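You operate a simulated robot arm through the tools that you are given. There is no shell and no other tool. Be economical: measure what you need, move in short steps, check, and stop when the job is done.

You are at the controls of a simulated robot arm. One attempt, no reset.

Task
Take the green flask and leave it in the yellow tray. Take the grey flask and leave it in the silver tray. Put the grey end plate on the second shelf from the bottom of the teal rack. Put the purple pad on the top of the teal table away on the middle shelf of the door rack. Put the blue brush on the clear end of the desk. Open the relays drawer, put the purple relay from the inside of the relays drawer in the blue tray and shut the drawer again. Lift the teal box lid open. Any order will do.

Only the result counts: the job must be done as asked and must still hold three seconds after the hand-in. Knocking over, shifting, dropping, spilling or breaking anything else fails it. A push-on lid holds only when it is set on centred and level and pressed home; a screw cap is set on level and turned clockwise until tight.

Robot
A 7-joint arm with a two-finger parallel gripper on a trunk, on a base that drives. Base frame: it is fixed to the floor where the robot stands at the start and does not move with it; the origin is under the middle of the robot, x ahead of it, y to its left, z up. Units: mm, degrees, N and s.
With the tool pointing down near the work surface it reaches from about 100 to 540 mm from the robot's upright axis, wherever it stands. Its first joint turns from -166.0 to 166.0 degrees. Places, roughly: blue brush (12x5x7 cm) [-800, 2000, 700]; blue tray (24x16x5 cm) [-2300, 4600, 600]; clear end of the desk (24x22 cm) [480, -1000, 760]; green flask (7x7x19 cm) [700, -100, 800]; grey end plate (5x5x5 cm) [-800, 1700, 600]; grey flask (7x7x19 cm) [500, -100, 800]; middle shelf of the door rack [9200, -800, 1200]; purple pad (9x7x5 cm) [-800, 1800, 600]; purple relay (3x4x6 cm) [1600, 3800, 900]; relays drawer [1600, 3800, 900]; second shelf of the teal rack [-2400, 4700, 600]; silver tray (26x16x5 cm) [-800, 2100, 600]; teal box lid [11800, 3000, 900]; yellow tray (26x18x5 cm) [600, -1500, 800]. Payload 3.4 kg.
The TCP is the grasp point between the finger pads, 30 mm short of the fingertips. In the tool frame z runs along the fingers and y along their closing line. The gripper opens to 94 mm. The fingers are 28 mm wide and 10 mm thick; the gripper's body (50 by 96 mm) begins 55 mm behind the TCP.
Orientation is that of the tool frame in the base frame, as [roll, pitch, yaw] about the fixed x, y, z axes, in that order (R = Rz(yaw) Ry(pitch) Rx(roll)). With the fingers straight down and closing along the base's y, the tool's x points along the base's -x, its y along +y and its z along -z.

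Tools
- The arm moves only by the tool play_rows. Its argument "commands" is a list of rows, each an object of numbers (a shift or turn left out is 0, a gripper value left out holds the last): "claw": the gripper command, from -1 (fully open) to 1 (shut), values between in proportion; "x", "y", "z": the shift along the base's x, y, z in units of 40 mm (1.0 is 40 mm); "rx", "ry", "rz": the turn, a rotation vector about the base's x, y, z in units of 4 degrees (1.0 is 4 degrees). In form: [{"claw": .., "x": .., "y": .., "z": .., "rx": .., "ry": .., "rz": ..}, ...]. A call has 1 to 20 rows; each row shifts and turns the commanded pose from where the row before left it. A call with a number of a shift or a turn outside -1 to 1 is refused whole. Rows are played at 5 a second. More than 50 mm and 8.6 degrees between two rows, or a gripper value outside its range, and nothing of the call is played. Where a pose cannot be reached the arm comes as near as it can. A force on the tool above 40 N (or 10 N above the force at the start of the call, whichever is more), or a blocked arm, ends the call early, and 0.2 s more pass. The fingers move at their own pace (about 72 mm/s each) and stop on an object; they squeeze with about 26 N. The grip force told is the motor's: it shows also when the fingers shut on nothing. Time passes only in rows, and 0.2 s behind the last, so rows that do not move let the fingers close. The reply holds the time, the measured pose of the TCP, the force on the tool along the base axes, the opening and the grip force, in the units named above and with some noise, with the torque about the TCP (base axes, N m) and any sound that the robot's microphone picked up, and new pictures: "show" is both (left out), scene, wrist or none.
- Cameras (640 x 400 px; columns grow to the right, rows downward): "scene" is now at [2.8, 126.7, 1557.6]; the picture's right is [-0.44, -0.90, 0.00], its down [-0.72, 0.36, -0.60] and it looks along [0.54, -0.27, -0.80] (base axes); focal length 289 px, centre (320, 200). "wrist" rides on the gripper at [76, 14, -103] in the tool frame; the picture's right is [-0.18, 0.98, 0.00], its down [-0.75, -0.14, -0.64] and it looks along [-0.63, -0.12, 0.77] (tool axes); focal length 243 px, centre (320, 200). There is no depth. A picture from a camera that has moved, and an enlarged one, comes with that camera's place and axes in the base frame and with its lens. The place of the scene camera against the robot may be out by one fixed shift of up to 12 mm in any direction.
- raise_lower(by): slides the trunk up (or, below 0, down) by that many mm; the arm and the scene camera ride with it, the base frame stays. It gives what a move gives, with no picture.
- steer(legs): drives the robot by 1 to 6 legs, each [ahead, left, turn to the left] in mm, mm and degrees, along the robot's own axes; the way and the turn of a leg run together, so that a leg with both is an arc; at most 1500 mm and 180 degrees a leg. The arm and the cameras ride along, it lands a little off, and it stops where it bumps. It gives what a move gives, and a new picture of the scene camera.
- turn_head(pan, tilt): turns the head with the scene camera to pan (to the left, within 155 degrees either way) and tilt (down, from -29 to 69), counted from straight ahead of the robot. It gives what a move gives, and a new picture of the scene camera.
- zoom(camera, box): a new picture of the part [left, top, right, bottom] of that camera's present view, enlarged. No time passes.
- hand_in(): hands the job in; it is judged then, once.

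Go step by step. Nothing tells you exact positions but the pictures and the camera data: compare them with the known pose of the tool, close in by small moves and look again before you grip or let go. The budget is 217 turns and 260 pictures, counting those below and the enlarged ones. Unless the task says otherwise, let go and move clear before handing in, and close with one line.

The tools are called after "Request:" as a command line: name --argument value ..., lists and objects as JSON in quotes. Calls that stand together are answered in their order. play_rows: Moves the arm, as the interface text tells. Its arguments: {"type":"object","properties":{"commands":{"type":"array","items":{"type":"object","properties":{"claw":{"type":"number"},"x":{"type":"number"},"y":{"type":"number"},"z":{"type":"number"},"rx":{"type":"number"},"ry":{"type":"number"},"rz":{"type":"number"}}}},"show":{"type":"string","enum":["both","scene","wrist","none"]}},"required":["commands"]} The other tools are called the same way: raise_lower (by) slides the trunk up or down; steer (legs) drives the base; turn_head (pan, tilt) turns the head that bears the scene camera; zoom (camera, box) takes an enlarged picture of a part of a camera's view; hand_in () hands the job in.

At the start:

```text
clock: 0.0
ee_pos: [341.4, 52.9, 1081.7]
tool_rot: [-180.0, 0.0, -180.0]
contact_force: [0.6, 0.3, -0.4]
ft_torque: [0.0, -0.01, 0.01]
finger_gap: 94.0
finger_force: 0.1
trunk travel left (down, up): [-225.0, 161.0]
robot x, y, heading: [2.2, 2.9, -0.1]
head pan, tilt: [-26.3, 53.3]
```

scene: 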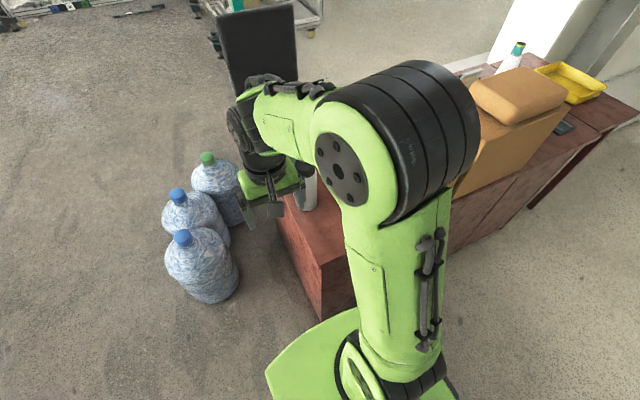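
wrist: 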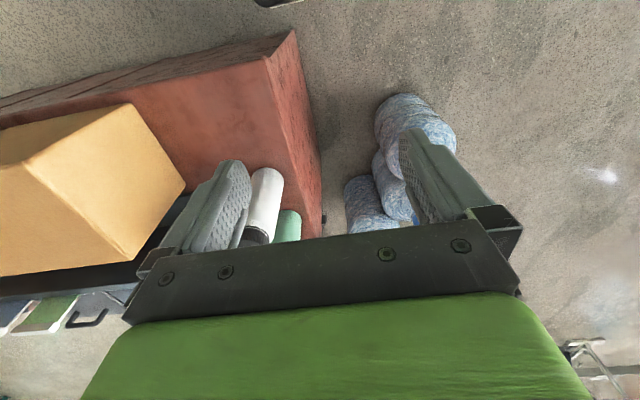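

The desk is ahead and to the right, with flasks near the gripper. I'll look around with the head first.

Request:
turn_head --pan -5 --tilt 45

Request:
turn_head --pan -60 --tilt 40

Request:
turn_head --pan 110 --tilt 25

Request:
turn_head --pan 55 --tilt 15

```text
clock: 0.8
ee_pos: [340.7, 52.6, 1082.4]
tool_rot: [-180.0, 0.0, 180.0]
contact_force: [1.1, 0.2, 0.7]
ft_torque: [0.01, -0.02, -0.01]
finger_gap: 94.1
finger_force: 0.0
trunk travel left (down, up): [-225.0, 161.0]
robot x, y, heading: [-1.3, -1.7, -0.3]
head pan, tilt: [-5.0, 45.0]
camera scene: at [17.6, 152.3, 1568.8], right [-0.09, -1.0, 0.0], down [-0.7, 0.06, -0.71], along [0.7, -0.06, -0.71], focal length 289 px, centre (320, 200)
```

scene: 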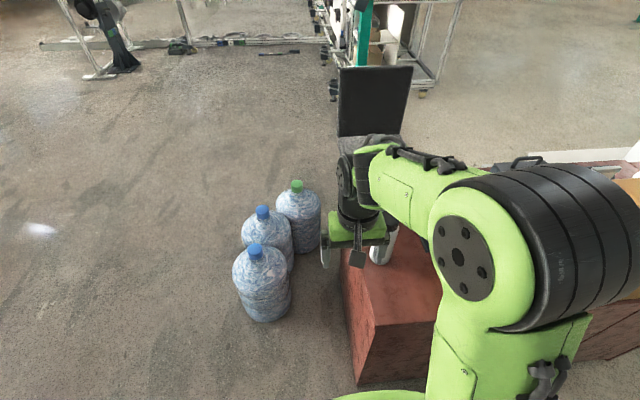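

```text
clock: 2.1
ee_pos: [341.1, 53.3, 1082.4]
tool_rot: [-179.9, 0.0, 180.0]
contact_force: [-0.2, 0.8, 0.2]
ft_torque: [-0.01, 0.01, -0.02]
finger_gap: 93.8
finger_force: 0.1
trunk travel left (down, up): [-225.0, 161.0]
robot x, y, heading: [3.8, -1.0, -0.3]
head pan, tilt: [-60.0, 40.0]
camera scene: at [-20.8, 85.9, 1576.1], right [-0.87, -0.5, 0.0], down [-0.32, 0.56, -0.77], along [0.38, -0.66, -0.64], focal length 289 px, centre (320, 200)
```

scene: 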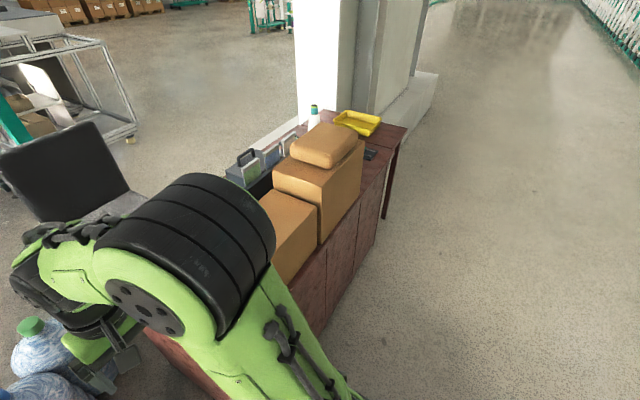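

```text
clock: 4.7
ee_pos: [340.7, 52.7, 1082.5]
tool_rot: [-180.0, -0.1, -180.0]
contact_force: [0.4, 0.0, 0.4]
ft_torque: [0.02, -0.02, 0.0]
finger_gap: 93.6
finger_force: 0.0
trunk travel left (down, up): [-225.0, 161.0]
robot x, y, heading: [-1.8, 1.1, -0.0]
head pan, tilt: [110.0, 25.0]
camera scene: at [-94.8, 246.1, 1599.4], right [0.94, 0.34, 0.0], down [0.14, -0.4, -0.91], along [-0.31, 0.85, -0.42], focal length 289 px, centre (320, 200)
```

scene: 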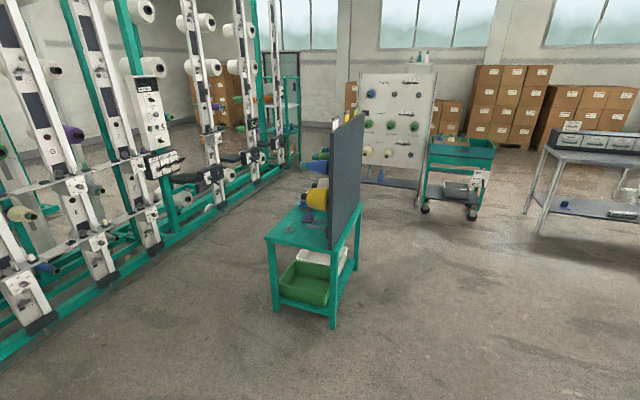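

```text
clock: 5.9
ee_pos: [341.7, 53.2, 1082.2]
tool_rot: [-179.9, 0.0, 180.0]
contact_force: [0.3, 0.1, 0.0]
ft_torque: [0.02, 0.0, 0.0]
finger_gap: 94.1
finger_force: 0.1
trunk travel left (down, up): [-225.0, 161.0]
robot x, y, heading: [2.1, -0.9, -0.0]
head pan, tilt: [55.0, 15.0]
camera scene: at [-9.9, 236.1, 1615.6], right [0.82, -0.57, 0.0], down [-0.15, -0.21, -0.97], along [0.55, 0.79, -0.26], focal length 289 px, centre (320, 200)
```

scene: 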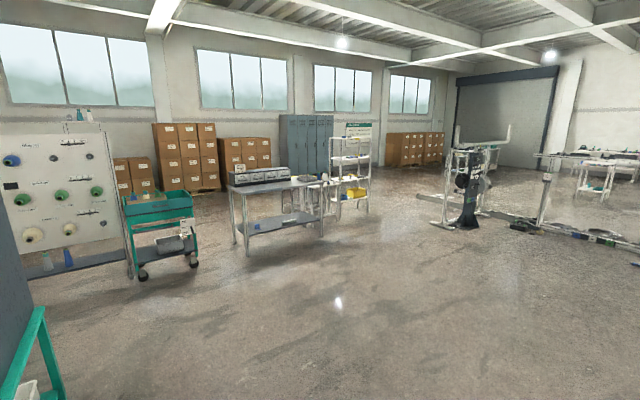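

Surroundings are identified. Now I look closer at the flasks with the wrist camera.

Request:
zoom --camera "wrist" --box '[180, 140, 340, 250]'

Request:
turn_head --pan -35 --tilt 60

```text
3.64 times, centred on (260, 195) of wrist
camera zoom: at [265.2, 67.9, 1185.4], right [0.18, 0.98, 0.0], down [0.75, -0.14, 0.64], along [0.63, -0.12, -0.77], focal length 882 px, centre (538, 218)
```

zoom: 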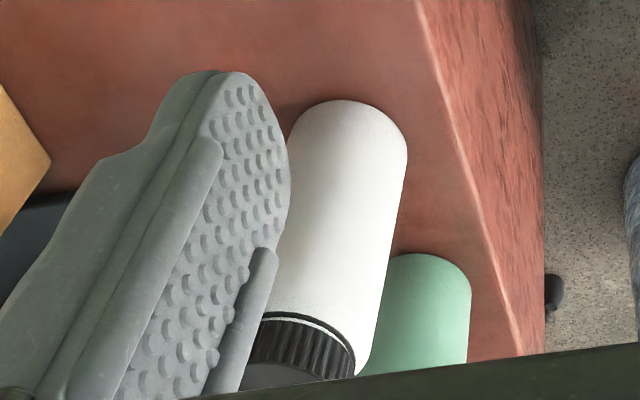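

```text
clock: 7.6
ee_pos: [342.1, 53.5, 1082.2]
tool_rot: [179.9, 0.1, 179.9]
contact_force: [0.0, -0.2, -0.9]
ft_torque: [0.01, 0.03, 0.02]
finger_gap: 94.1
finger_force: 0.1
trunk travel left (down, up): [-225.0, 161.0]
robot x, y, heading: [-2.5, -1.7, -0.0]
head pan, tilt: [-35.0, 60.0]
camera scene: at [-8.7, 121.3, 1549.4], right [-0.57, -0.82, 0.0], down [-0.71, 0.5, -0.5], along [0.41, -0.29, -0.87], focal length 289 px, centre (320, 200)
```

scene: 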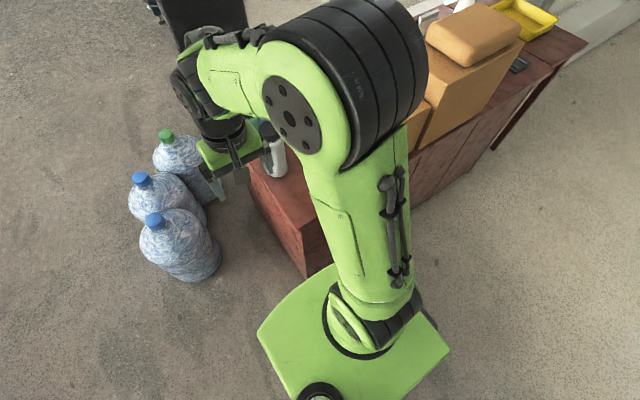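

Request:
zoom --camera "scene" --box '[120, 90, 480, 315]'

```text
1.78 times, centred on (300, 202) of scene
camera zoom: at [-8.7, 121.3, 1549.4], right [-0.57, -0.82, 0.0], down [-0.71, 0.5, -0.5], along [0.41, -0.29, -0.87], focal length 514 px, centre (356, 196)
```

zoom: 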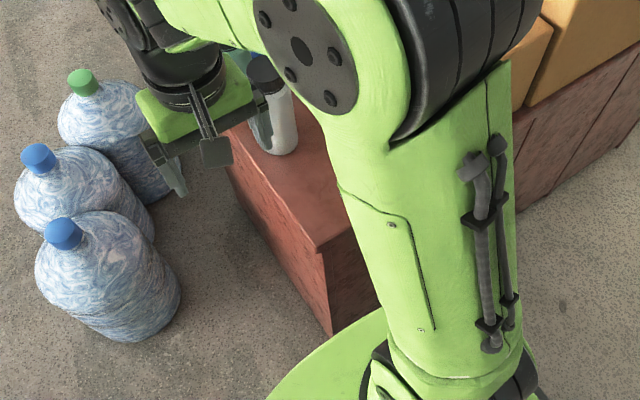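

Grey flask looks to be near (545, -95) with desk top at z≈760. I'll tilt the gripper 45° forward while lining up on it, keeping high.

Request:
play_rows --commands '[{"ry": -1, "y": -0.35, "claw": -1}, {"ry": -1, "y": -0.35}, {"ry": -1, "y": -0.35}, {"ry": -1, "y": -0.35}, {"ry": -1, "y": -0.35}, {"ry": -1, "y": -0.35}, {"ry": -1, "y": -0.35}, {"ry": -1, "y": -0.35}, {"ry": -1, "y": -0.35}, {"ry": -1, "y": -0.35}, {"ry": -1, "y": -0.35}, {"ry": -0.25, "z": -0.5}, {"z": -1}, {"z": -0.5}]'

```text
clock: 10.6
ee_pos: [354.7, -120.7, 1055.4]
tool_rot: [180.0, 45.1, -180.0]
contact_force: [0.4, -0.8, 0.7]
ft_torque: [0.01, -0.01, 0.0]
finger_gap: 93.9
finger_force: 0.1
out of reach, approached as far as the arm can: row 12, 13
trunk travel left (down, up): [-225.0, 161.0]
robot x, y, heading: [1.3, -2.6, 0.1]
head pan, tilt: [-35.0, 60.0]
camera scene: at [-8.5, 121.1, 1549.4], right [-0.57, -0.82, 0.0], down [-0.71, 0.5, -0.5], along [0.41, -0.29, -0.87], focal length 289 px, centre (320, 200)
camera wrist: at [228.3, -106.1, 1075.2], right [0.13, 0.98, 0.13], down [0.08, -0.14, 0.99], along [0.99, -0.12, -0.1], focal length 243 px, centre (320, 200)
```

scene: 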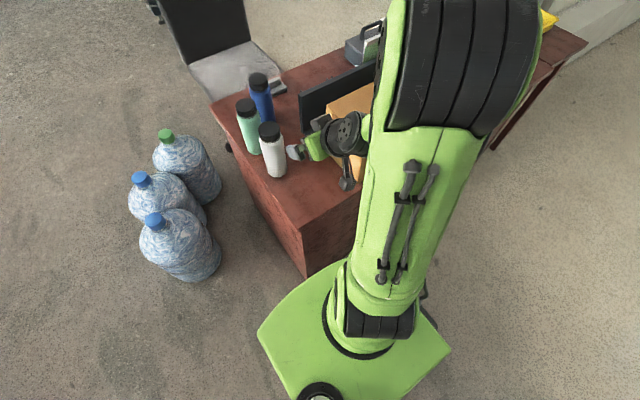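
wrist: 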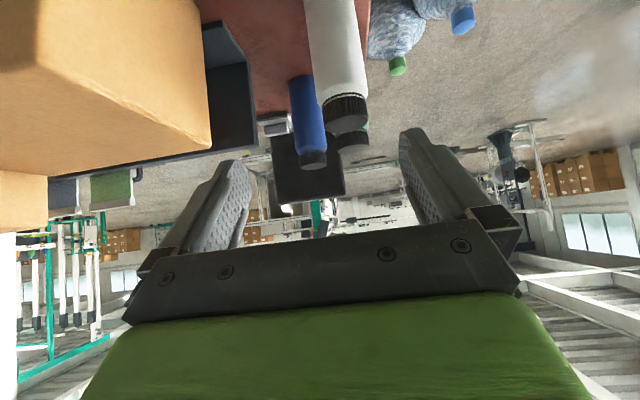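

I see three flasks: white/grey near (539,-90), green near (668,-83), blue behind. I tilt to 60° and move above the grey one.

Request:
play_rows --commands '[{"ry": -1, "x": 0.9}, {"ry": -1, "x": 0.9}, {"ry": -1, "x": 0.9, "y": 0.4}, {"ry": -0.75, "x": 0.9, "y": 0.36}, {"x": 0.9}]'

```text
clock: 11.8
ee_pos: [537.6, -92.2, 1057.2]
tool_rot: [-180.0, 59.9, 180.0]
contact_force: [0.5, -0.2, 0.3]
ft_torque: [0.01, 0.0, 0.0]
finger_gap: 94.0
finger_force: 0.0
trunk travel left (down, up): [-225.0, 161.0]
robot x, y, heading: [-0.3, -1.2, 0.1]
head pan, tilt: [-35.0, 60.0]
camera scene: at [-7.4, 121.1, 1549.4], right [-0.57, -0.82, 0.0], down [-0.71, 0.5, -0.5], along [0.41, -0.29, -0.87], focal length 289 px, centre (320, 200)
camera wrist: at [409.7, -77.7, 1043.4], right [0.09, 0.98, 0.16], down [-0.18, -0.14, 0.97], along [0.98, -0.12, 0.16], focal length 243 px, centre (320, 200)
```

scene: 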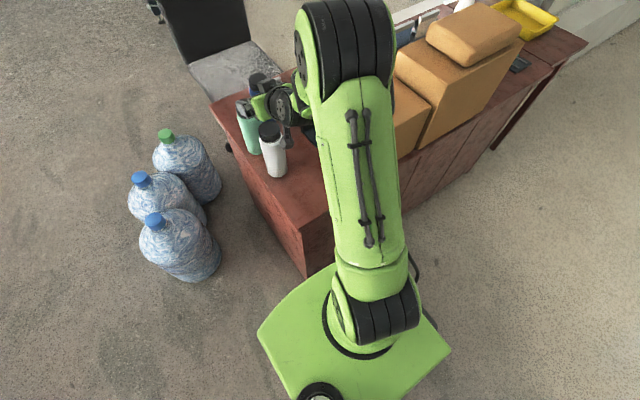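
wrist: 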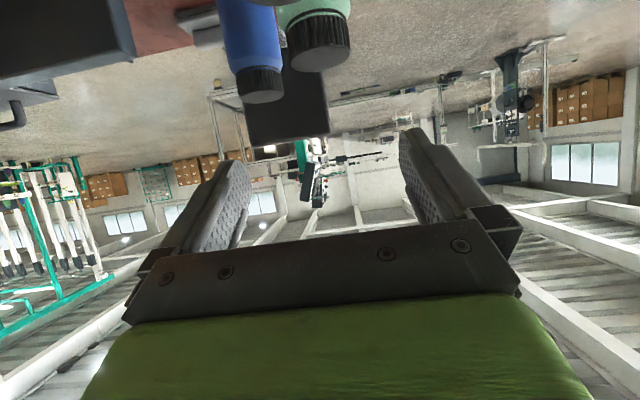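

Request:
play_rows --commands '[{"x": -1}, {"x": -1}, {"x": -1, "z": -1}, {"z": -1}, {"z": -1}, {"z": -0.5}]'

```text
refused: row 3 steps farther than a row can; nothing moved
```

Request:
play_rows --commands '[{"x": -1}, {"x": -1}, {"x": -1}, {"z": -1}, {"z": -1}, {"z": -1}, {"z": -0.5}]'

```text
clock: 13.4
ee_pos: [420.3, -98.2, 928.7]
tool_rot: [-179.9, 60.0, -179.9]
contact_force: [-0.3, -0.5, -0.3]
ft_torque: [0.0, -0.01, 0.01]
finger_gap: 94.1
finger_force: 0.1
out of reach, approached as far as the arm can: row 4, 5
trunk travel left (down, up): [-225.0, 161.0]
robot x, y, heading: [-2.2, -0.3, 0.1]
head pan, tilt: [-35.0, 60.0]
camera scene: at [-9.1, 121.0, 1549.4], right [-0.57, -0.82, 0.0], down [-0.71, 0.5, -0.5], along [0.41, -0.29, -0.87], focal length 289 px, centre (320, 200)
camera wrist: at [292.1, -83.0, 915.5], right [0.09, 0.98, 0.16], down [-0.18, -0.14, 0.97], along [0.98, -0.12, 0.16], focal length 243 px, centre (320, 200)
```

scene: 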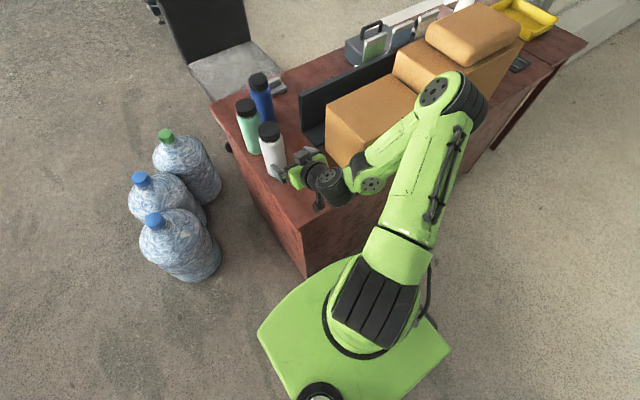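
wrist: 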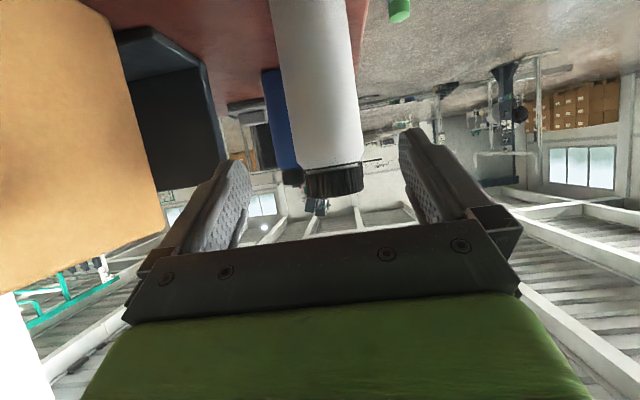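

Request:
play_rows --commands '[{"z": -0.6}, {"z": -0.6}, {"x": 0.7, "y": 0.03}, {"x": 0.7}, {"x": 0.7}, {"x": 0.7}]'

```text
clock: 14.8
ee_pos: [531.0, -97.1, 884.2]
tool_rot: [180.0, 59.9, 179.9]
contact_force: [-0.4, 0.7, -0.7]
ft_torque: [-0.01, -0.02, -0.01]
finger_gap: 94.0
finger_force: 0.1
trunk travel left (down, up): [-225.0, 161.0]
robot x, y, heading: [1.3, 1.0, -0.3]
head pan, tilt: [-35.0, 60.0]
camera scene: at [-8.2, 121.6, 1549.3], right [-0.57, -0.82, 0.0], down [-0.71, 0.5, -0.5], along [0.41, -0.29, -0.87], focal length 289 px, centre (320, 200)
camera wrist: at [404.5, -81.2, 869.3], right [0.09, 0.98, 0.16], down [-0.18, -0.14, 0.97], along [0.98, -0.12, 0.16], focal length 243 px, centre (320, 200)
```

scene: 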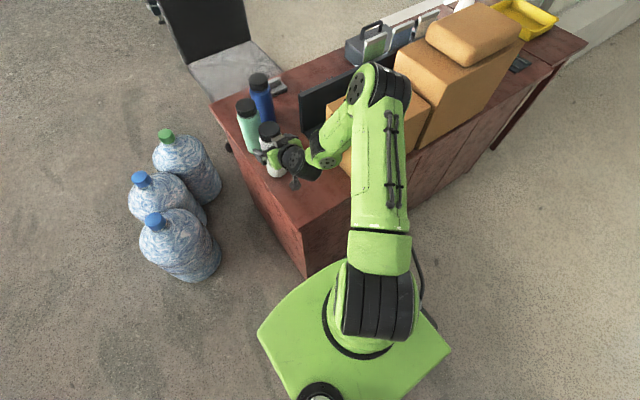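
wrist: 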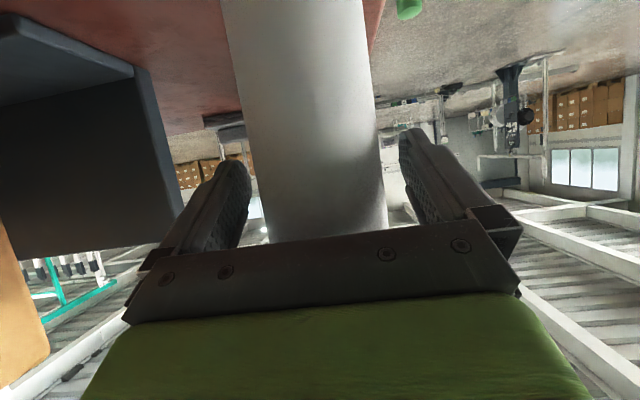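

Request:
play_rows --commands '[{"claw": 1}, {"claw": 1}, {"claw": 1}, {"claw": 1}, {"z": 0.5}, {"z": 0.5}]' --show "wrist"

```text
clock: 16.2
ee_pos: [530.2, -96.2, 923.2]
tool_rot: [179.9, 59.9, 179.9]
contact_force: [-0.3, -0.1, -2.8]
ft_torque: [0.01, 0.03, -0.01]
finger_gap: 70.9
finger_force: 25.6
trunk travel left (down, up): [-225.0, 161.0]
robot x, y, heading: [1.4, -0.9, 0.0]
head pan, tilt: [-35.0, 60.0]
camera wrist: at [403.3, -80.9, 909.5], right [0.09, 0.98, 0.16], down [-0.18, -0.14, 0.97], along [0.98, -0.12, 0.16], focal length 243 px, centre (320, 200)
```

wrist: 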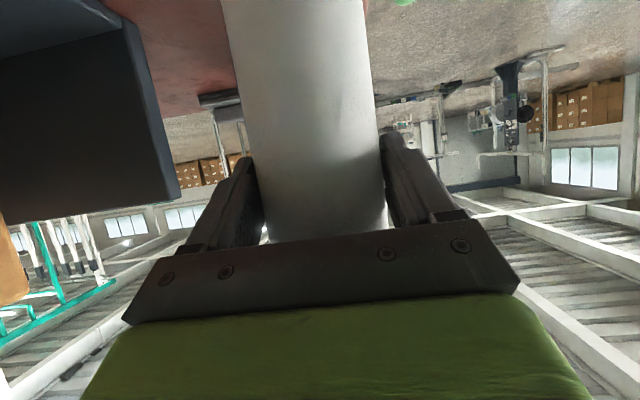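

Grey flask is held. I lift and retract it, and look behind before driving to the teal table.

Request:
play_rows --commands '[{"z": 1}, {"z": 1}, {"z": 1}, {"z": 0.7, "x": -0.5}, {"x": -1}, {"x": -1}, {"x": -1}]' --show "none"

Request:
turn_head --pan 150 --tilt 35

```text
clock: 17.8
ee_pos: [413.7, -97.7, 1070.2]
tool_rot: [180.0, 60.1, 180.0]
contact_force: [0.5, -0.3, -3.5]
ft_torque: [0.0, 0.03, -0.04]
finger_gap: 71.1
finger_force: 26.2
out of reach, approached as far as the arm can: row 7
trunk travel left (down, up): [-225.0, 161.0]
robot x, y, heading: [-2.2, 0.9, -0.2]
head pan, tilt: [-35.0, 60.0]
```

```text
clock: 20.5
ee_pos: [412.7, -98.8, 1070.0]
tool_rot: [-179.9, 60.1, 179.9]
contact_force: [0.5, -0.1, -3.2]
ft_torque: [-0.01, 0.0, 0.02]
finger_gap: 71.0
finger_force: 26.1
trunk travel left (down, up): [-225.0, 161.0]
robot x, y, heading: [0.6, 0.5, -0.1]
head pan, tilt: [150.0, 35.0]
camera scene: at [-139.4, 203.4, 1583.7], right [0.5, 0.87, 0.0], down [0.5, -0.29, -0.82], along [-0.71, 0.41, -0.57], focal length 289 px, centre (320, 200)
```

scene: 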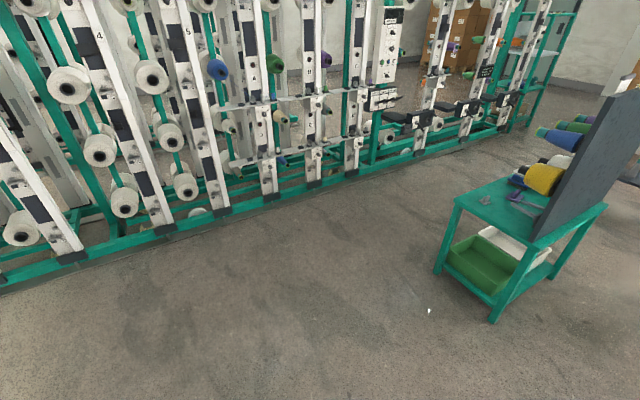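

Behind is clear; drive back 1400 then left 1900 to the aisle side of the teal table.

Request:
steer --legs '[[-1400, 0, 0], [0, 1000, 0]]'

Request:
turn_head --pan 45 --tilt 40

```text
clock: 32.2
ee_pos: [-979.8, 909.0, 1068.9]
tool_rot: [-179.9, 60.0, -179.0]
contact_force: [-0.3, 0.7, -2.9]
ft_torque: [-0.04, 0.08, 0.02]
finger_gap: 71.1
finger_force: 25.9
trunk travel left (down, up): [-225.0, 161.0]
robot x, y, heading: [-1398.7, 999.8, 1.3]
head pan, tilt: [150.0, 35.0]
camera scene: at [-1537.0, 1202.5, 1583.6], right [0.49, 0.87, 0.0], down [0.5, -0.28, -0.82], along [-0.72, 0.4, -0.57], focal length 289 px, centre (320, 200)
```

scene: 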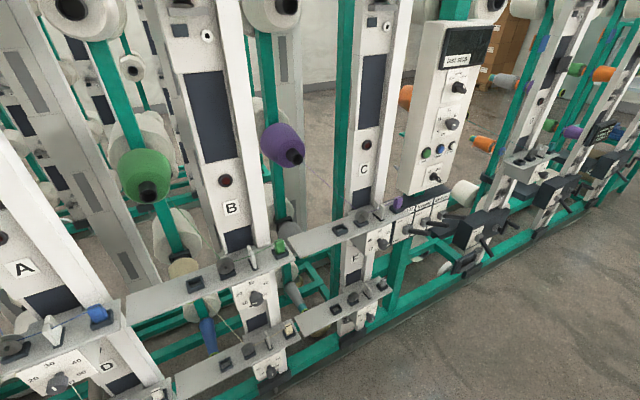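

```text
clock: 34.0
ee_pos: [-979.3, 909.5, 1070.5]
tool_rot: [179.9, 60.0, -179.0]
contact_force: [-0.5, -0.3, -3.1]
ft_torque: [-0.03, 0.01, 0.0]
finger_gap: 70.7
finger_force: 26.2
trunk travel left (down, up): [-225.0, 161.0]
robot x, y, heading: [-1391.7, 999.6, 1.1]
head pan, tilt: [45.0, 40.0]
camera scene: at [-1401.0, 1220.4, 1576.1], right [0.72, -0.69, 0.0], down [-0.45, -0.46, -0.77], along [0.53, 0.55, -0.64], focal length 289 px, centre (320, 200)
```

scene: 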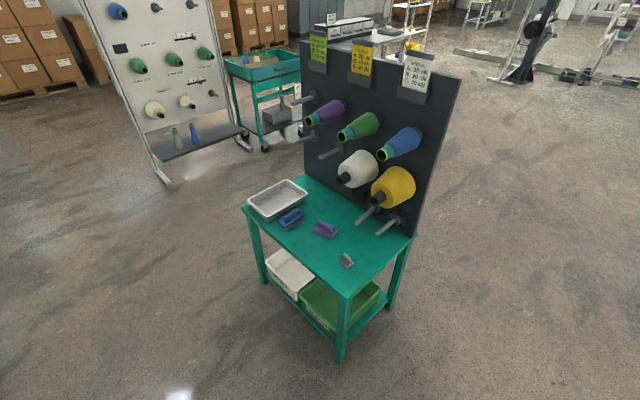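

The table shows tray, blue brush, purple pad and grey plate in a row. I drive abreast of the tray.

Request:
steer --legs '[[0, 1120, -1]]'

Request:
turn_head --pan -10 --tilt 58

```text
clock: 39.7
ee_pos: [-1005.1, 2027.4, 1070.0]
tool_rot: [179.9, 59.9, -178.2]
contact_force: [-0.1, 0.4, -3.4]
ft_torque: [-0.03, 0.01, 0.01]
finger_gap: 70.5
finger_force: 25.8
trunk travel left (down, up): [-225.0, 161.0]
robot x, y, heading: [-1419.2, 2107.5, 1.8]
head pan, tilt: [45.0, 40.0]
camera scene: at [-1429.8, 2331.9, 1576.1], right [0.73, -0.69, 0.0], down [-0.44, -0.47, -0.77], along [0.52, 0.56, -0.64], focal length 289 px, centre (320, 200)
```

scene: 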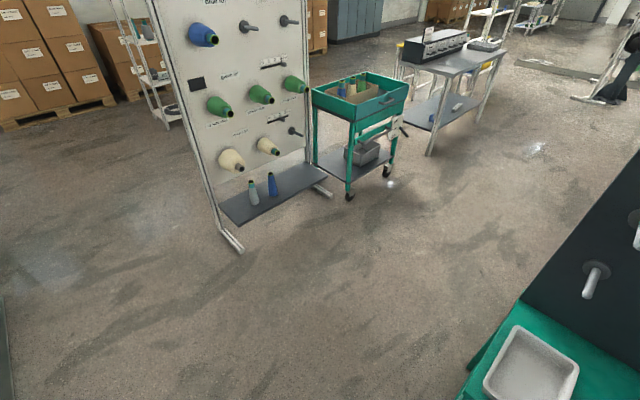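

```text
clock: 41.0
ee_pos: [-1004.6, 2025.5, 1070.7]
tool_rot: [180.0, 60.0, -178.3]
contact_force: [0.7, 0.7, -3.3]
ft_torque: [0.02, 0.06, 0.0]
finger_gap: 70.7
finger_force: 25.9
trunk travel left (down, up): [-225.0, 161.0]
robot x, y, heading: [-1422.7, 2112.1, 1.7]
head pan, tilt: [-10.0, 58.0]
camera scene: at [-1419.8, 2259.7, 1551.8], right [-0.14, -0.99, 0.0], down [-0.84, 0.12, -0.53], along [0.52, -0.08, -0.85], focal length 289 px, centre (320, 200)
```

scene: 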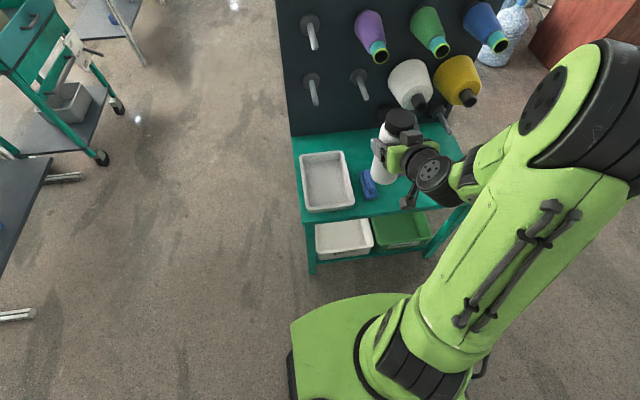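

Tray centre triangulates to about (-803, 2141), table top z≈660. I drive forward 60 mm and move the flask over the tray.

Request:
steer --legs '[[60, 0, -1.7]]'

Request:
play_rows --commands '[{"y": 1}, {"y": 1}, {"y": 0.8}, {"x": 1}, {"x": 1}, {"x": 1}, {"x": 0.4}]'

```text
clock: 41.9
ee_pos: [-945.4, 2015.1, 1069.6]
tool_rot: [180.0, 59.9, 180.0]
contact_force: [0.9, -0.7, -3.6]
ft_torque: [0.0, 0.03, 0.0]
finger_gap: 70.7
finger_force: 25.9
trunk travel left (down, up): [-225.0, 161.0]
robot x, y, heading: [-1356.1, 2110.4, -0.0]
head pan, tilt: [-10.0, 58.0]
camera scene: at [-1352.5, 2260.3, 1551.7], right [-0.17, -0.98, 0.0], down [-0.84, 0.15, -0.53], along [0.52, -0.09, -0.85], focal length 289 px, centre (320, 200)
```

scene: 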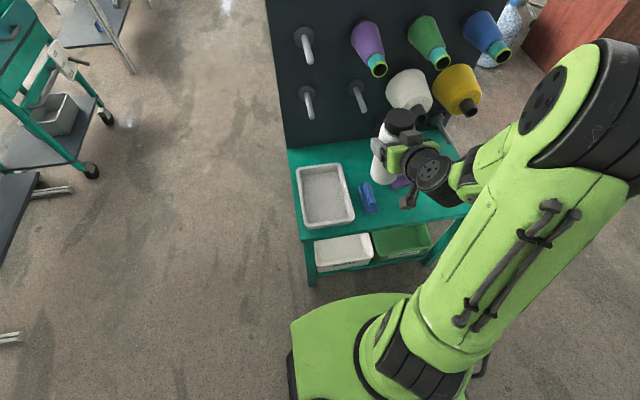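

```text
clock: 43.5
ee_pos: [-800.6, 2123.9, 1083.0]
tool_rot: [179.9, 60.0, -180.0]
contact_force: [-0.9, 0.1, -2.5]
ft_torque: [0.0, 0.05, 0.0]
finger_gap: 70.8
finger_force: 25.9
out of reach, approached as far as the arm can: row 1, 2
trunk travel left (down, up): [-225.0, 161.0]
robot x, y, heading: [-1361.9, 2114.8, 0.2]
head pan, tilt: [-10.0, 58.0]
camera scene: at [-1355.1, 2259.9, 1551.8], right [-0.17, -0.98, 0.0], down [-0.84, 0.15, -0.53], along [0.52, -0.09, -0.85], focal length 289 px, centre (320, 200)
camera wrist: at [-928.1, 2137.8, 1069.4], right [0.09, 0.98, 0.16], down [-0.18, -0.14, 0.97], along [0.98, -0.12, 0.16], focal length 243 px, centre (320, 200)
```

scene: 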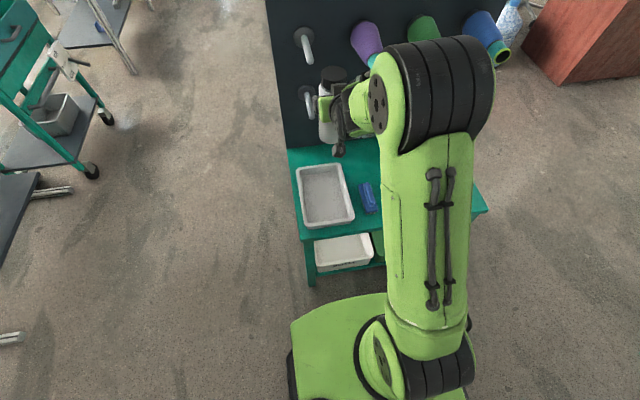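
wrist: 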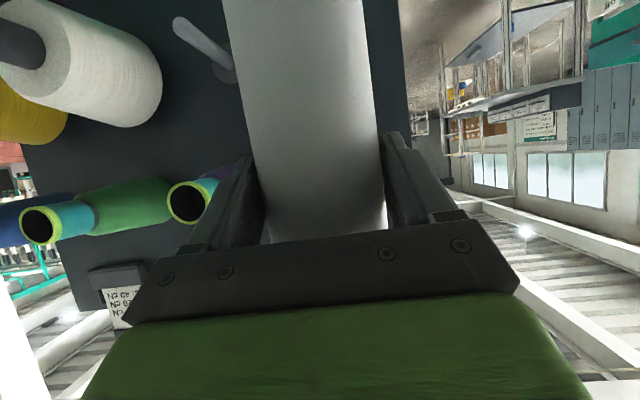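

Request:
play_rows --commands '[{"y": 0.55}, {"z": -1}, {"z": -1}, {"z": -1}, {"z": -1}, {"z": -1}, {"z": -0.6}]'

```text
clock: 45.1
ee_pos: [-801.2, 2147.7, 860.8]
tool_rot: [-180.0, 60.0, -180.0]
contact_force: [-0.6, 0.3, -3.0]
ft_torque: [0.02, 0.04, 0.02]
finger_gap: 70.8
finger_force: 25.7
trunk travel left (down, up): [-225.0, 161.0]
robot x, y, heading: [-1360.8, 2113.1, -0.0]
head pan, tilt: [-10.0, 58.0]
camera scene: at [-1354.7, 2260.6, 1551.7], right [-0.17, -0.98, 0.0], down [-0.84, 0.15, -0.53], along [0.52, -0.09, -0.85], focal length 289 px, centre (320, 200)
camera wrist: at [-928.7, 2161.8, 846.6], right [0.09, 0.98, 0.16], down [-0.18, -0.14, 0.97], along [0.98, -0.12, 0.16], focal length 243 px, centre (320, 200)
```

scene: 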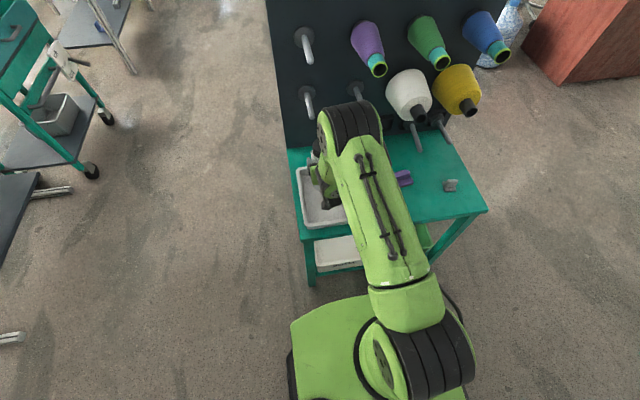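
wrist: 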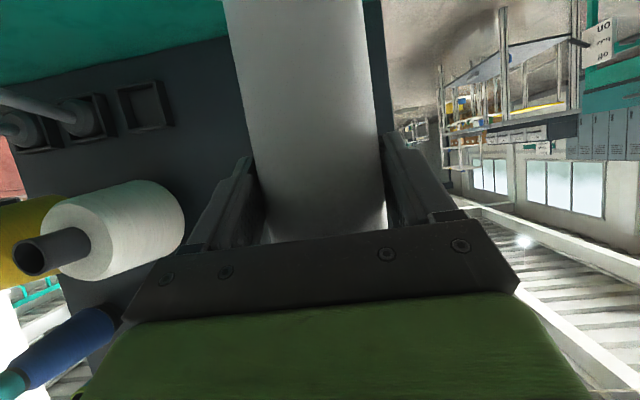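

Request:
zoom --camera "scene" --box '[270, 130, 400, 250]'

```text
3.33 times, centred on (335, 190) of scene
camera zoom: at [-1354.7, 2260.6, 1551.7], right [-0.17, -0.98, 0.0], down [-0.84, 0.15, -0.53], along [0.52, -0.09, -0.85], focal length 964 px, centre (270, 233)
```

zoom: 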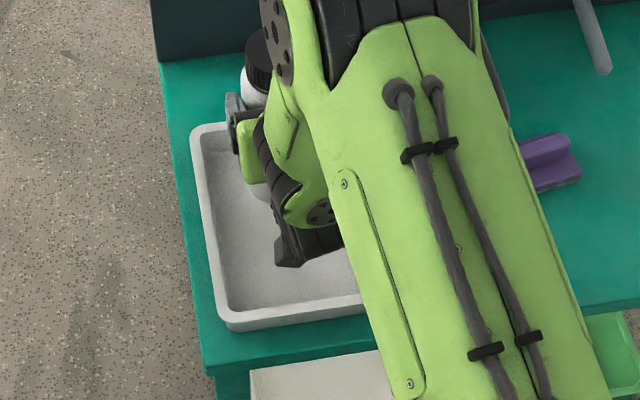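

Flask is aligned over the tray centre. Lower slowly to contact.

Request:
play_rows --commands '[{"z": -0.7}, {"z": -0.4}, {"z": -0.2}, {"z": -0.1}]' --show "none"

```text
clock: 46.1
ee_pos: [-802.1, 2145.2, 803.5]
tool_rot: [-180.0, 60.0, -179.9]
contact_force: [0.3, 0.2, -3.6]
ft_torque: [0.0, 0.02, 0.03]
finger_gap: 70.5
finger_force: 25.8
trunk travel left (down, up): [-225.0, 161.0]
robot x, y, heading: [-1358.4, 2109.9, 0.2]
head pan, tilt: [-10.0, 58.0]
```

Request:
play_rows --commands '[{"z": -0.08}, {"z": -0.08}, {"z": -0.08}, {"z": -0.08}, {"z": -0.08}]' --show "none"

```text
clock: 47.3
ee_pos: [-799.9, 2145.1, 787.1]
tool_rot: [-180.0, 59.9, -179.9]
contact_force: [0.1, 0.8, -2.9]
ft_torque: [-0.04, 0.05, -0.02]
finger_gap: 70.6
finger_force: 25.8
trunk travel left (down, up): [-225.0, 161.0]
robot x, y, heading: [-1361.5, 2112.6, -0.2]
head pan, tilt: [-10.0, 58.0]
```

Request:
play_rows --commands '[{"z": -0.08}, {"z": -0.08}, {"z": -0.08}, {"z": -0.08}, {"z": -0.08}]' --show "both"

```text
clock: 48.5
ee_pos: [-800.8, 2144.3, 770.8]
tool_rot: [180.0, 59.9, 180.0]
contact_force: [-0.2, -0.6, -2.6]
ft_torque: [-0.03, 0.01, 0.0]
finger_gap: 70.2
finger_force: 25.6
trunk travel left (down, up): [-225.0, 161.0]
robot x, y, heading: [-1360.8, 2112.9, -0.0]
head pan, tilt: [-10.0, 58.0]
camera scene: at [-1354.9, 2260.5, 1551.7], right [-0.17, -0.98, 0.0], down [-0.84, 0.15, -0.53], along [0.52, -0.09, -0.85], focal length 289 px, centre (320, 200)
camera wrist: at [-927.4, 2159.7, 756.5], right [0.09, 0.98, 0.16], down [-0.18, -0.14, 0.97], along [0.98, -0.12, 0.16], focal length 243 px, centre (320, 200)
```

scene: 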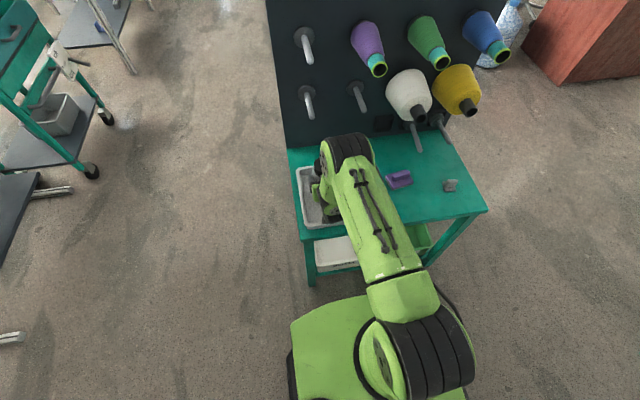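
wrist: 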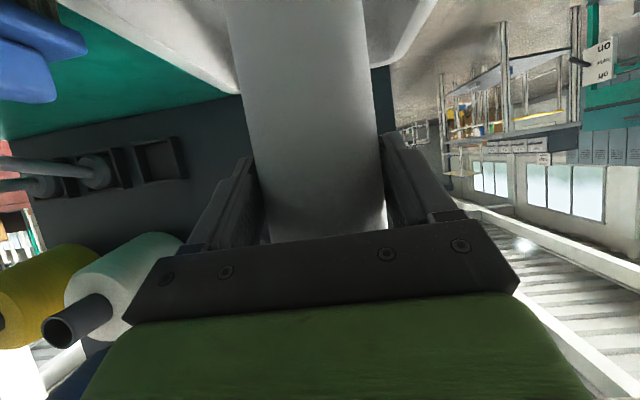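

Request:
play_rows --commands '[{"z": -0.08}, {"z": -0.08}, {"z": -0.08}, {"z": -0.08}]' --show "none"

```text
clock: 49.5
ee_pos: [-800.4, 2145.8, 758.8]
tool_rot: [-180.0, 60.2, -179.9]
contact_force: [-0.6, 0.2, 4.0]
ft_torque: [-0.04, -0.14, -0.03]
finger_gap: 70.2
finger_force: 26.0
trunk travel left (down, up): [-225.0, 161.0]
robot x, y, heading: [-1357.0, 2111.4, -0.1]
head pan, tilt: [-10.0, 58.0]
```

Contact felt. Release and back off along the tool axis.

Request:
play_rows --commands '[{"claw": -1}, {"claw": -1}, {"claw": -1}, {"x": -0.6, "z": 0.2}, {"x": -0.6, "z": 0.2}, {"x": -0.6, "z": 0.3}, {"x": -0.5, "z": 0.5}, {"z": 0.8}, {"z": 0.8}, {"z": 0.8}]'

```text
clock: 51.7
ee_pos: [-895.1, 2145.0, 901.5]
tool_rot: [-179.1, 60.1, -179.0]
contact_force: [0.2, -1.0, 0.4]
ft_torque: [0.05, 0.05, 0.07]
finger_gap: 94.3
finger_force: 0.0
out of reach, approached as far as the arm can: row 8, 9
trunk travel left (down, up): [-225.0, 161.0]
robot x, y, heading: [-1355.6, 2112.8, 0.2]
head pan, tilt: [-10.0, 58.0]
camera scene: at [-1355.4, 2261.1, 1551.7], right [-0.17, -0.98, 0.0], down [-0.84, 0.15, -0.53], along [0.52, -0.09, -0.85], focal length 289 px, centre (320, 200)
camera wrist: at [-1021.5, 2159.5, 887.6], right [0.09, 0.98, 0.15], down [-0.18, -0.13, 0.97], along [0.98, -0.11, 0.16], focal length 243 px, centre (320, 200)
```

scene: 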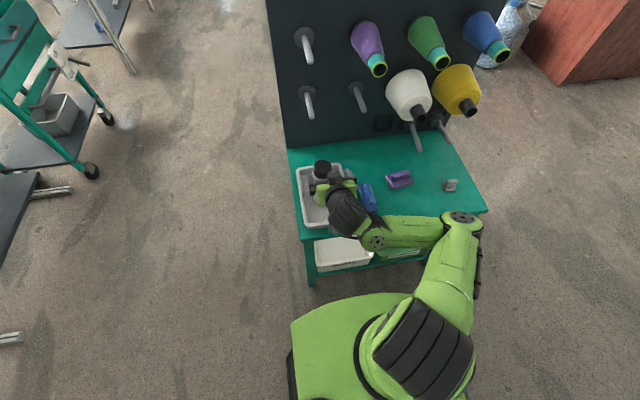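
wrist: 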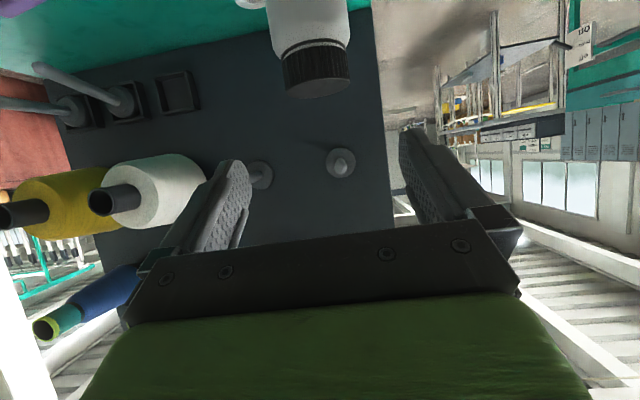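

Grey flask stands in the silver tray. Next the brush; zoom to see the small parts' shape.

Request:
zoom --camera "scene" --box '[340, 150, 480, 238]'

Request:
steer --legs '[[40, -110, 0]]'

Request:
play_rows --commands '[{"ry": 1, "x": 0.1, "z": 0.6}, {"ry": 1, "x": 0.1, "z": 0.6}, {"ry": 1, "x": 0.1, "z": 0.4}, {"ry": 1, "x": 0.1}, {"ry": 1, "x": 0.1}, {"ry": 1, "x": 0.1}, {"ry": 1, "x": 0.1}, {"ry": 1, "x": 0.1}, {"ry": 1, "x": 0.1}, {"ry": 1}, {"ry": 1}, {"ry": 1}, {"ry": 1}, {"ry": 1}, {"ry": 1}]'

```text
4.55 times, centred on (410, 194) of scene
camera zoom: at [-1355.4, 2261.1, 1551.7], right [-0.17, -0.98, 0.0], down [-0.84, 0.15, -0.53], along [0.52, -0.09, -0.85], focal length 1315 px, centre (-89, 227)
```

zoom: 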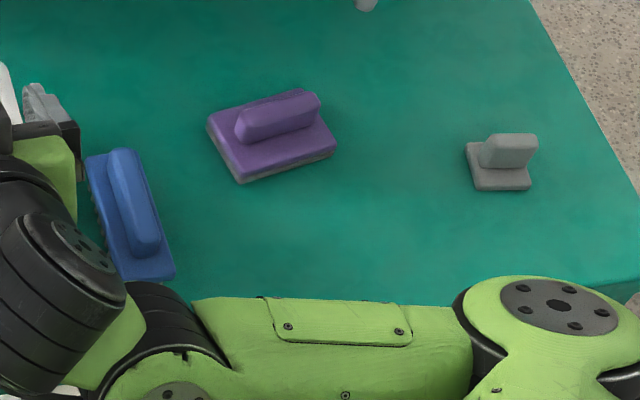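

```text
clock: 53.0
ee_pos: [-853.8, 2033.2, 902.0]
tool_rot: [179.8, 59.9, 179.8]
contact_force: [0.0, 0.8, 0.3]
ft_torque: [0.0, 0.03, 0.02]
finger_gap: 93.6
finger_force: 0.1
trunk travel left (down, up): [-225.0, 161.0]
robot x, y, heading: [-1316.3, 2002.6, 0.1]
head pan, tilt: [-10.0, 58.0]
camera scene: at [-1314.3, 2149.5, 1551.9], right [-0.17, -0.98, 0.0], down [-0.84, 0.15, -0.53], along [0.52, -0.09, -0.85], focal length 289 px, centre (320, 200)
```

scene: 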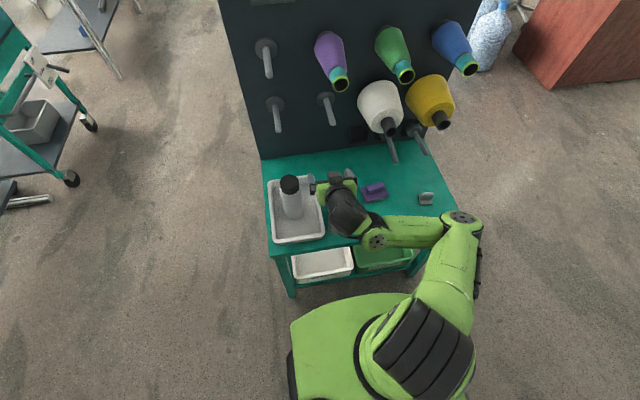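

```text
clock: 56.2
ee_pos: [-910.2, 2037.7, 807.0]
tool_rot: [-179.9, 29.3, 179.9]
contact_force: [-0.1, -0.1, -0.3]
ft_torque: [-0.01, -0.01, -0.02]
finger_gap: 93.9
finger_force: 0.1
out of reach, approached as far as the arm can: row 3, 4, 5, 6, 7, 8, 9, 10, 11, 12, 13, 14, 15
trunk travel left (down, up): [-225.0, 161.0]
robot x, y, heading: [-1318.5, 2008.2, -0.0]
head pan, tilt: [-10.0, 58.0]
camera scene: at [-1315.1, 2151.5, 1551.7], right [-0.17, -0.98, 0.0], down [-0.84, 0.15, -0.53], along [0.52, -0.09, -0.85], focal length 289 px, centre (320, 200)
camera wrist: at [-1026.8, 2053.8, 858.9], right [0.16, 0.98, 0.09], down [0.34, -0.14, 0.93], along [0.92, -0.12, -0.36], focal length 243 px, centre (320, 200)
```

scene: 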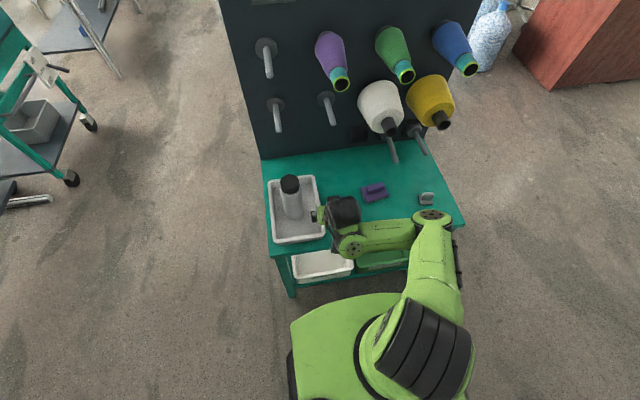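
wrist: 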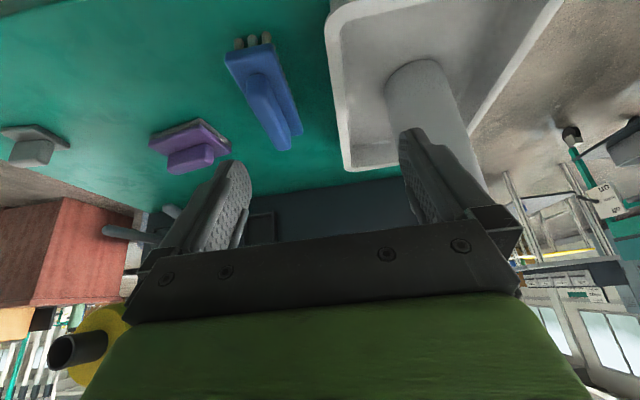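

The arm is folding awkwardly near the flask; I move away from it and up, then finish pointing down.

Request:
play_rows --commands '[{"y": -1}, {"z": 1}, {"z": 1}, {"z": 1}, {"z": 1}, {"z": 1}, {"x": 0.5}, {"ry": 1}, {"ry": 1}, {"ry": 1}, {"ry": 1}, {"ry": 1}, {"ry": 1}, {"ry": 1}]'

```text
clock: 58.9
ee_pos: [-1016.8, 1994.1, 776.5]
tool_rot: [177.4, 17.1, 175.1]
contact_force: [-0.5, 0.4, 0.4]
ft_torque: [-0.02, -0.01, 0.01]
finger_gap: 94.0
finger_force: 0.1
out of reach, approached as far as the arm can: row 1, 2, 3, 4, 5, 6, 7, 8, 9, 10, 11, 12, 13
trunk travel left (down, up): [-225.0, 161.0]
robot x, y, heading: [-1320.7, 2005.1, 0.3]
head pan, tilt: [-10.0, 58.0]
stopped in row 13: the arm was blocked; the commanded pose is now the measured one
camera scene: at [-1314.8, 2151.6, 1551.7], right [-0.17, -0.98, 0.0], down [-0.84, 0.15, -0.53], along [0.52, -0.09, -0.85], focal length 289 px, centre (320, 200)
camera wrist: at [-1118.6, 2012.9, 853.4], right [0.25, 0.96, 0.1], down [0.52, -0.22, 0.83], along [0.82, -0.15, -0.55], focal length 243 px, centre (320, 200)
```

scene: 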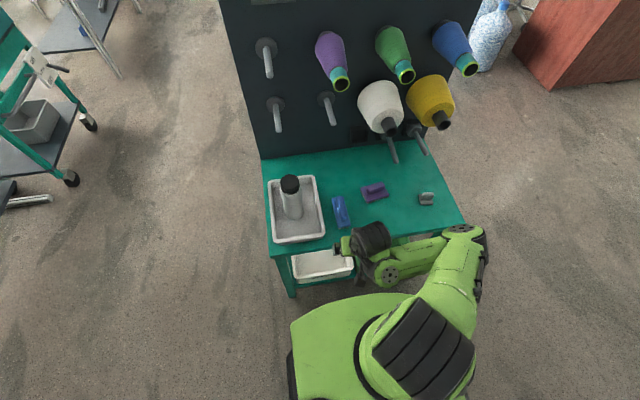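
wrist: 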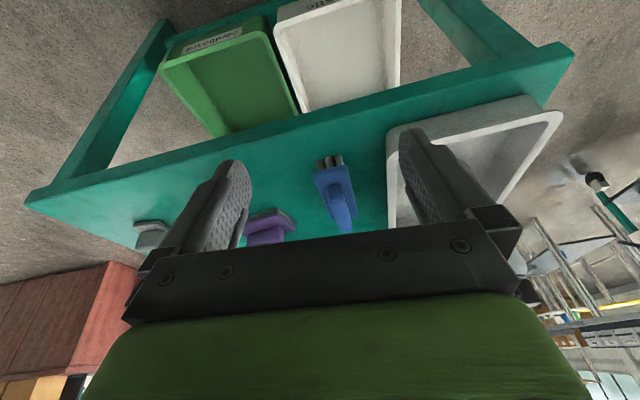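

Request:
play_rows --commands '[{"x": 0.7, "z": 0.6}, {"x": 0.7, "z": 0.6}, {"x": 0.7, "z": 0.6}, {"x": 0.7, "z": 0.6}, {"x": 0.7, "z": 0.6}]' --show "scene"

```text
clock: 60.1
ee_pos: [-1016.0, 1993.9, 776.4]
tool_rot: [177.3, 17.1, 175.0]
contact_force: [0.4, -0.8, -0.6]
ft_torque: [0.03, 0.04, 0.01]
finger_gap: 94.2
finger_force: 0.1
out of reach, approached as far as the arm can: row 1, 2, 3, 4, 5
trunk travel left (down, up): [-225.0, 161.0]
robot x, y, heading: [-1319.9, 2003.8, 0.0]
head pan, tilt: [-10.0, 58.0]
camera scene: at [-1315.1, 2151.5, 1551.7], right [-0.17, -0.98, 0.0], down [-0.84, 0.15, -0.53], along [0.52, -0.09, -0.85], focal length 289 px, centre (320, 200)
```

scene: 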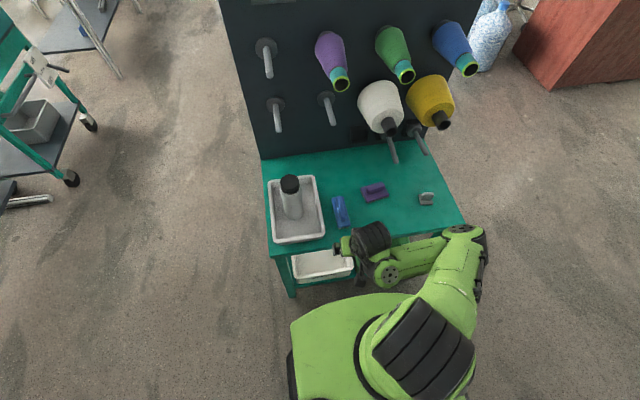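

Request:
play_rows --commands '[{"ry": -1}, {"ry": -1}, {"ry": -1}, {"ry": -1}, {"ry": -1}, {"ry": -1}, {"x": 0.8}, {"x": 0.8}, {"x": 0.8}, {"x": 0.8}]' --show "scene"

```text
clock: 61.0
ee_pos: [-950.5, 1967.5, 807.2]
tool_rot: [172.4, 37.7, 166.8]
contact_force: [-0.4, 0.3, 0.8]
ft_torque: [-0.03, -0.01, 0.01]
finger_gap: 94.1
finger_force: 0.1
out of reach, approached as far as the arm can: row 1, 2, 3
trunk travel left (down, up): [-225.0, 161.0]
robot x, y, heading: [-1318.2, 2003.4, 0.0]
head pan, tilt: [-10.0, 58.0]
stopped in row 4: the arm was blocked; the commanded pose is now the measured one
camera scene: at [-1315.1, 2151.4, 1551.8], right [-0.17, -0.98, 0.0], down [-0.84, 0.15, -0.53], along [0.52, -0.09, -0.85], focal length 289 px, centre (320, 200)
```

scene: 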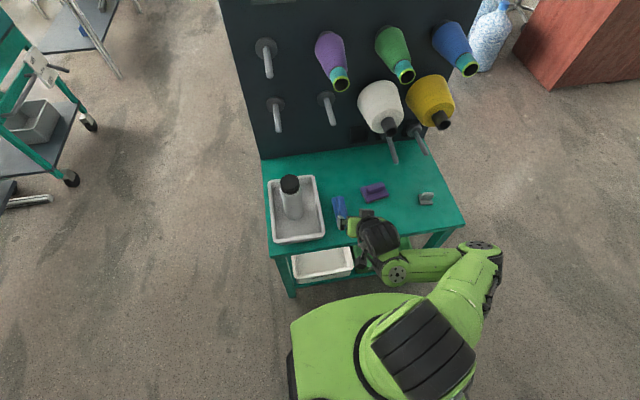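

Request:
play_rows --commands '[{"x": 0.5, "z": 0.5, "ry": -0.5}, {"x": 0.5, "z": 0.5, "ry": -0.5}, {"x": 0.5, "z": 0.5, "ry": -0.5}, {"x": 0.5, "z": 0.5, "ry": -0.5}, {"x": 0.5, "z": 0.5}, {"x": 0.5, "z": 0.5}, {"z": 0.8}, {"z": 0.8}]' --show "scene"

```text
clock: 62.8
ee_pos: [-857.6, 1987.1, 943.8]
tool_rot: [169.4, 45.8, 165.0]
contact_force: [0.0, 0.1, 0.6]
ft_torque: [0.03, 0.02, 0.0]
finger_gap: 94.0
finger_force: 0.0
out of reach, approached as far as the arm can: row 5, 6, 7, 8
trunk travel left (down, up): [-225.0, 161.0]
robot x, y, heading: [-1320.2, 2001.1, 0.1]
head pan, tilt: [-10.0, 58.0]
camera scene: at [-1315.0, 2151.6, 1551.7], right [-0.17, -0.98, 0.0], down [-0.84, 0.15, -0.53], along [0.52, -0.09, -0.85], focal length 289 px, centre (320, 200)
```

scene: 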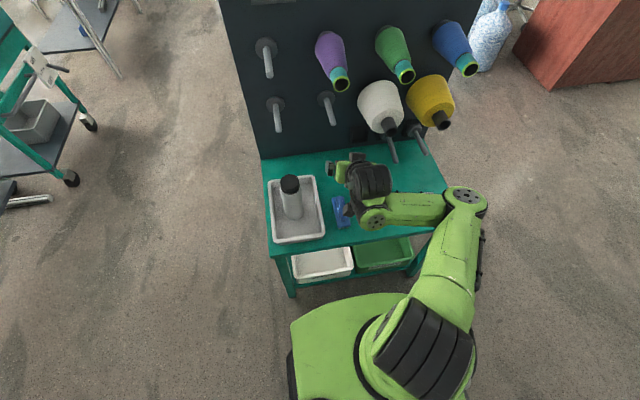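

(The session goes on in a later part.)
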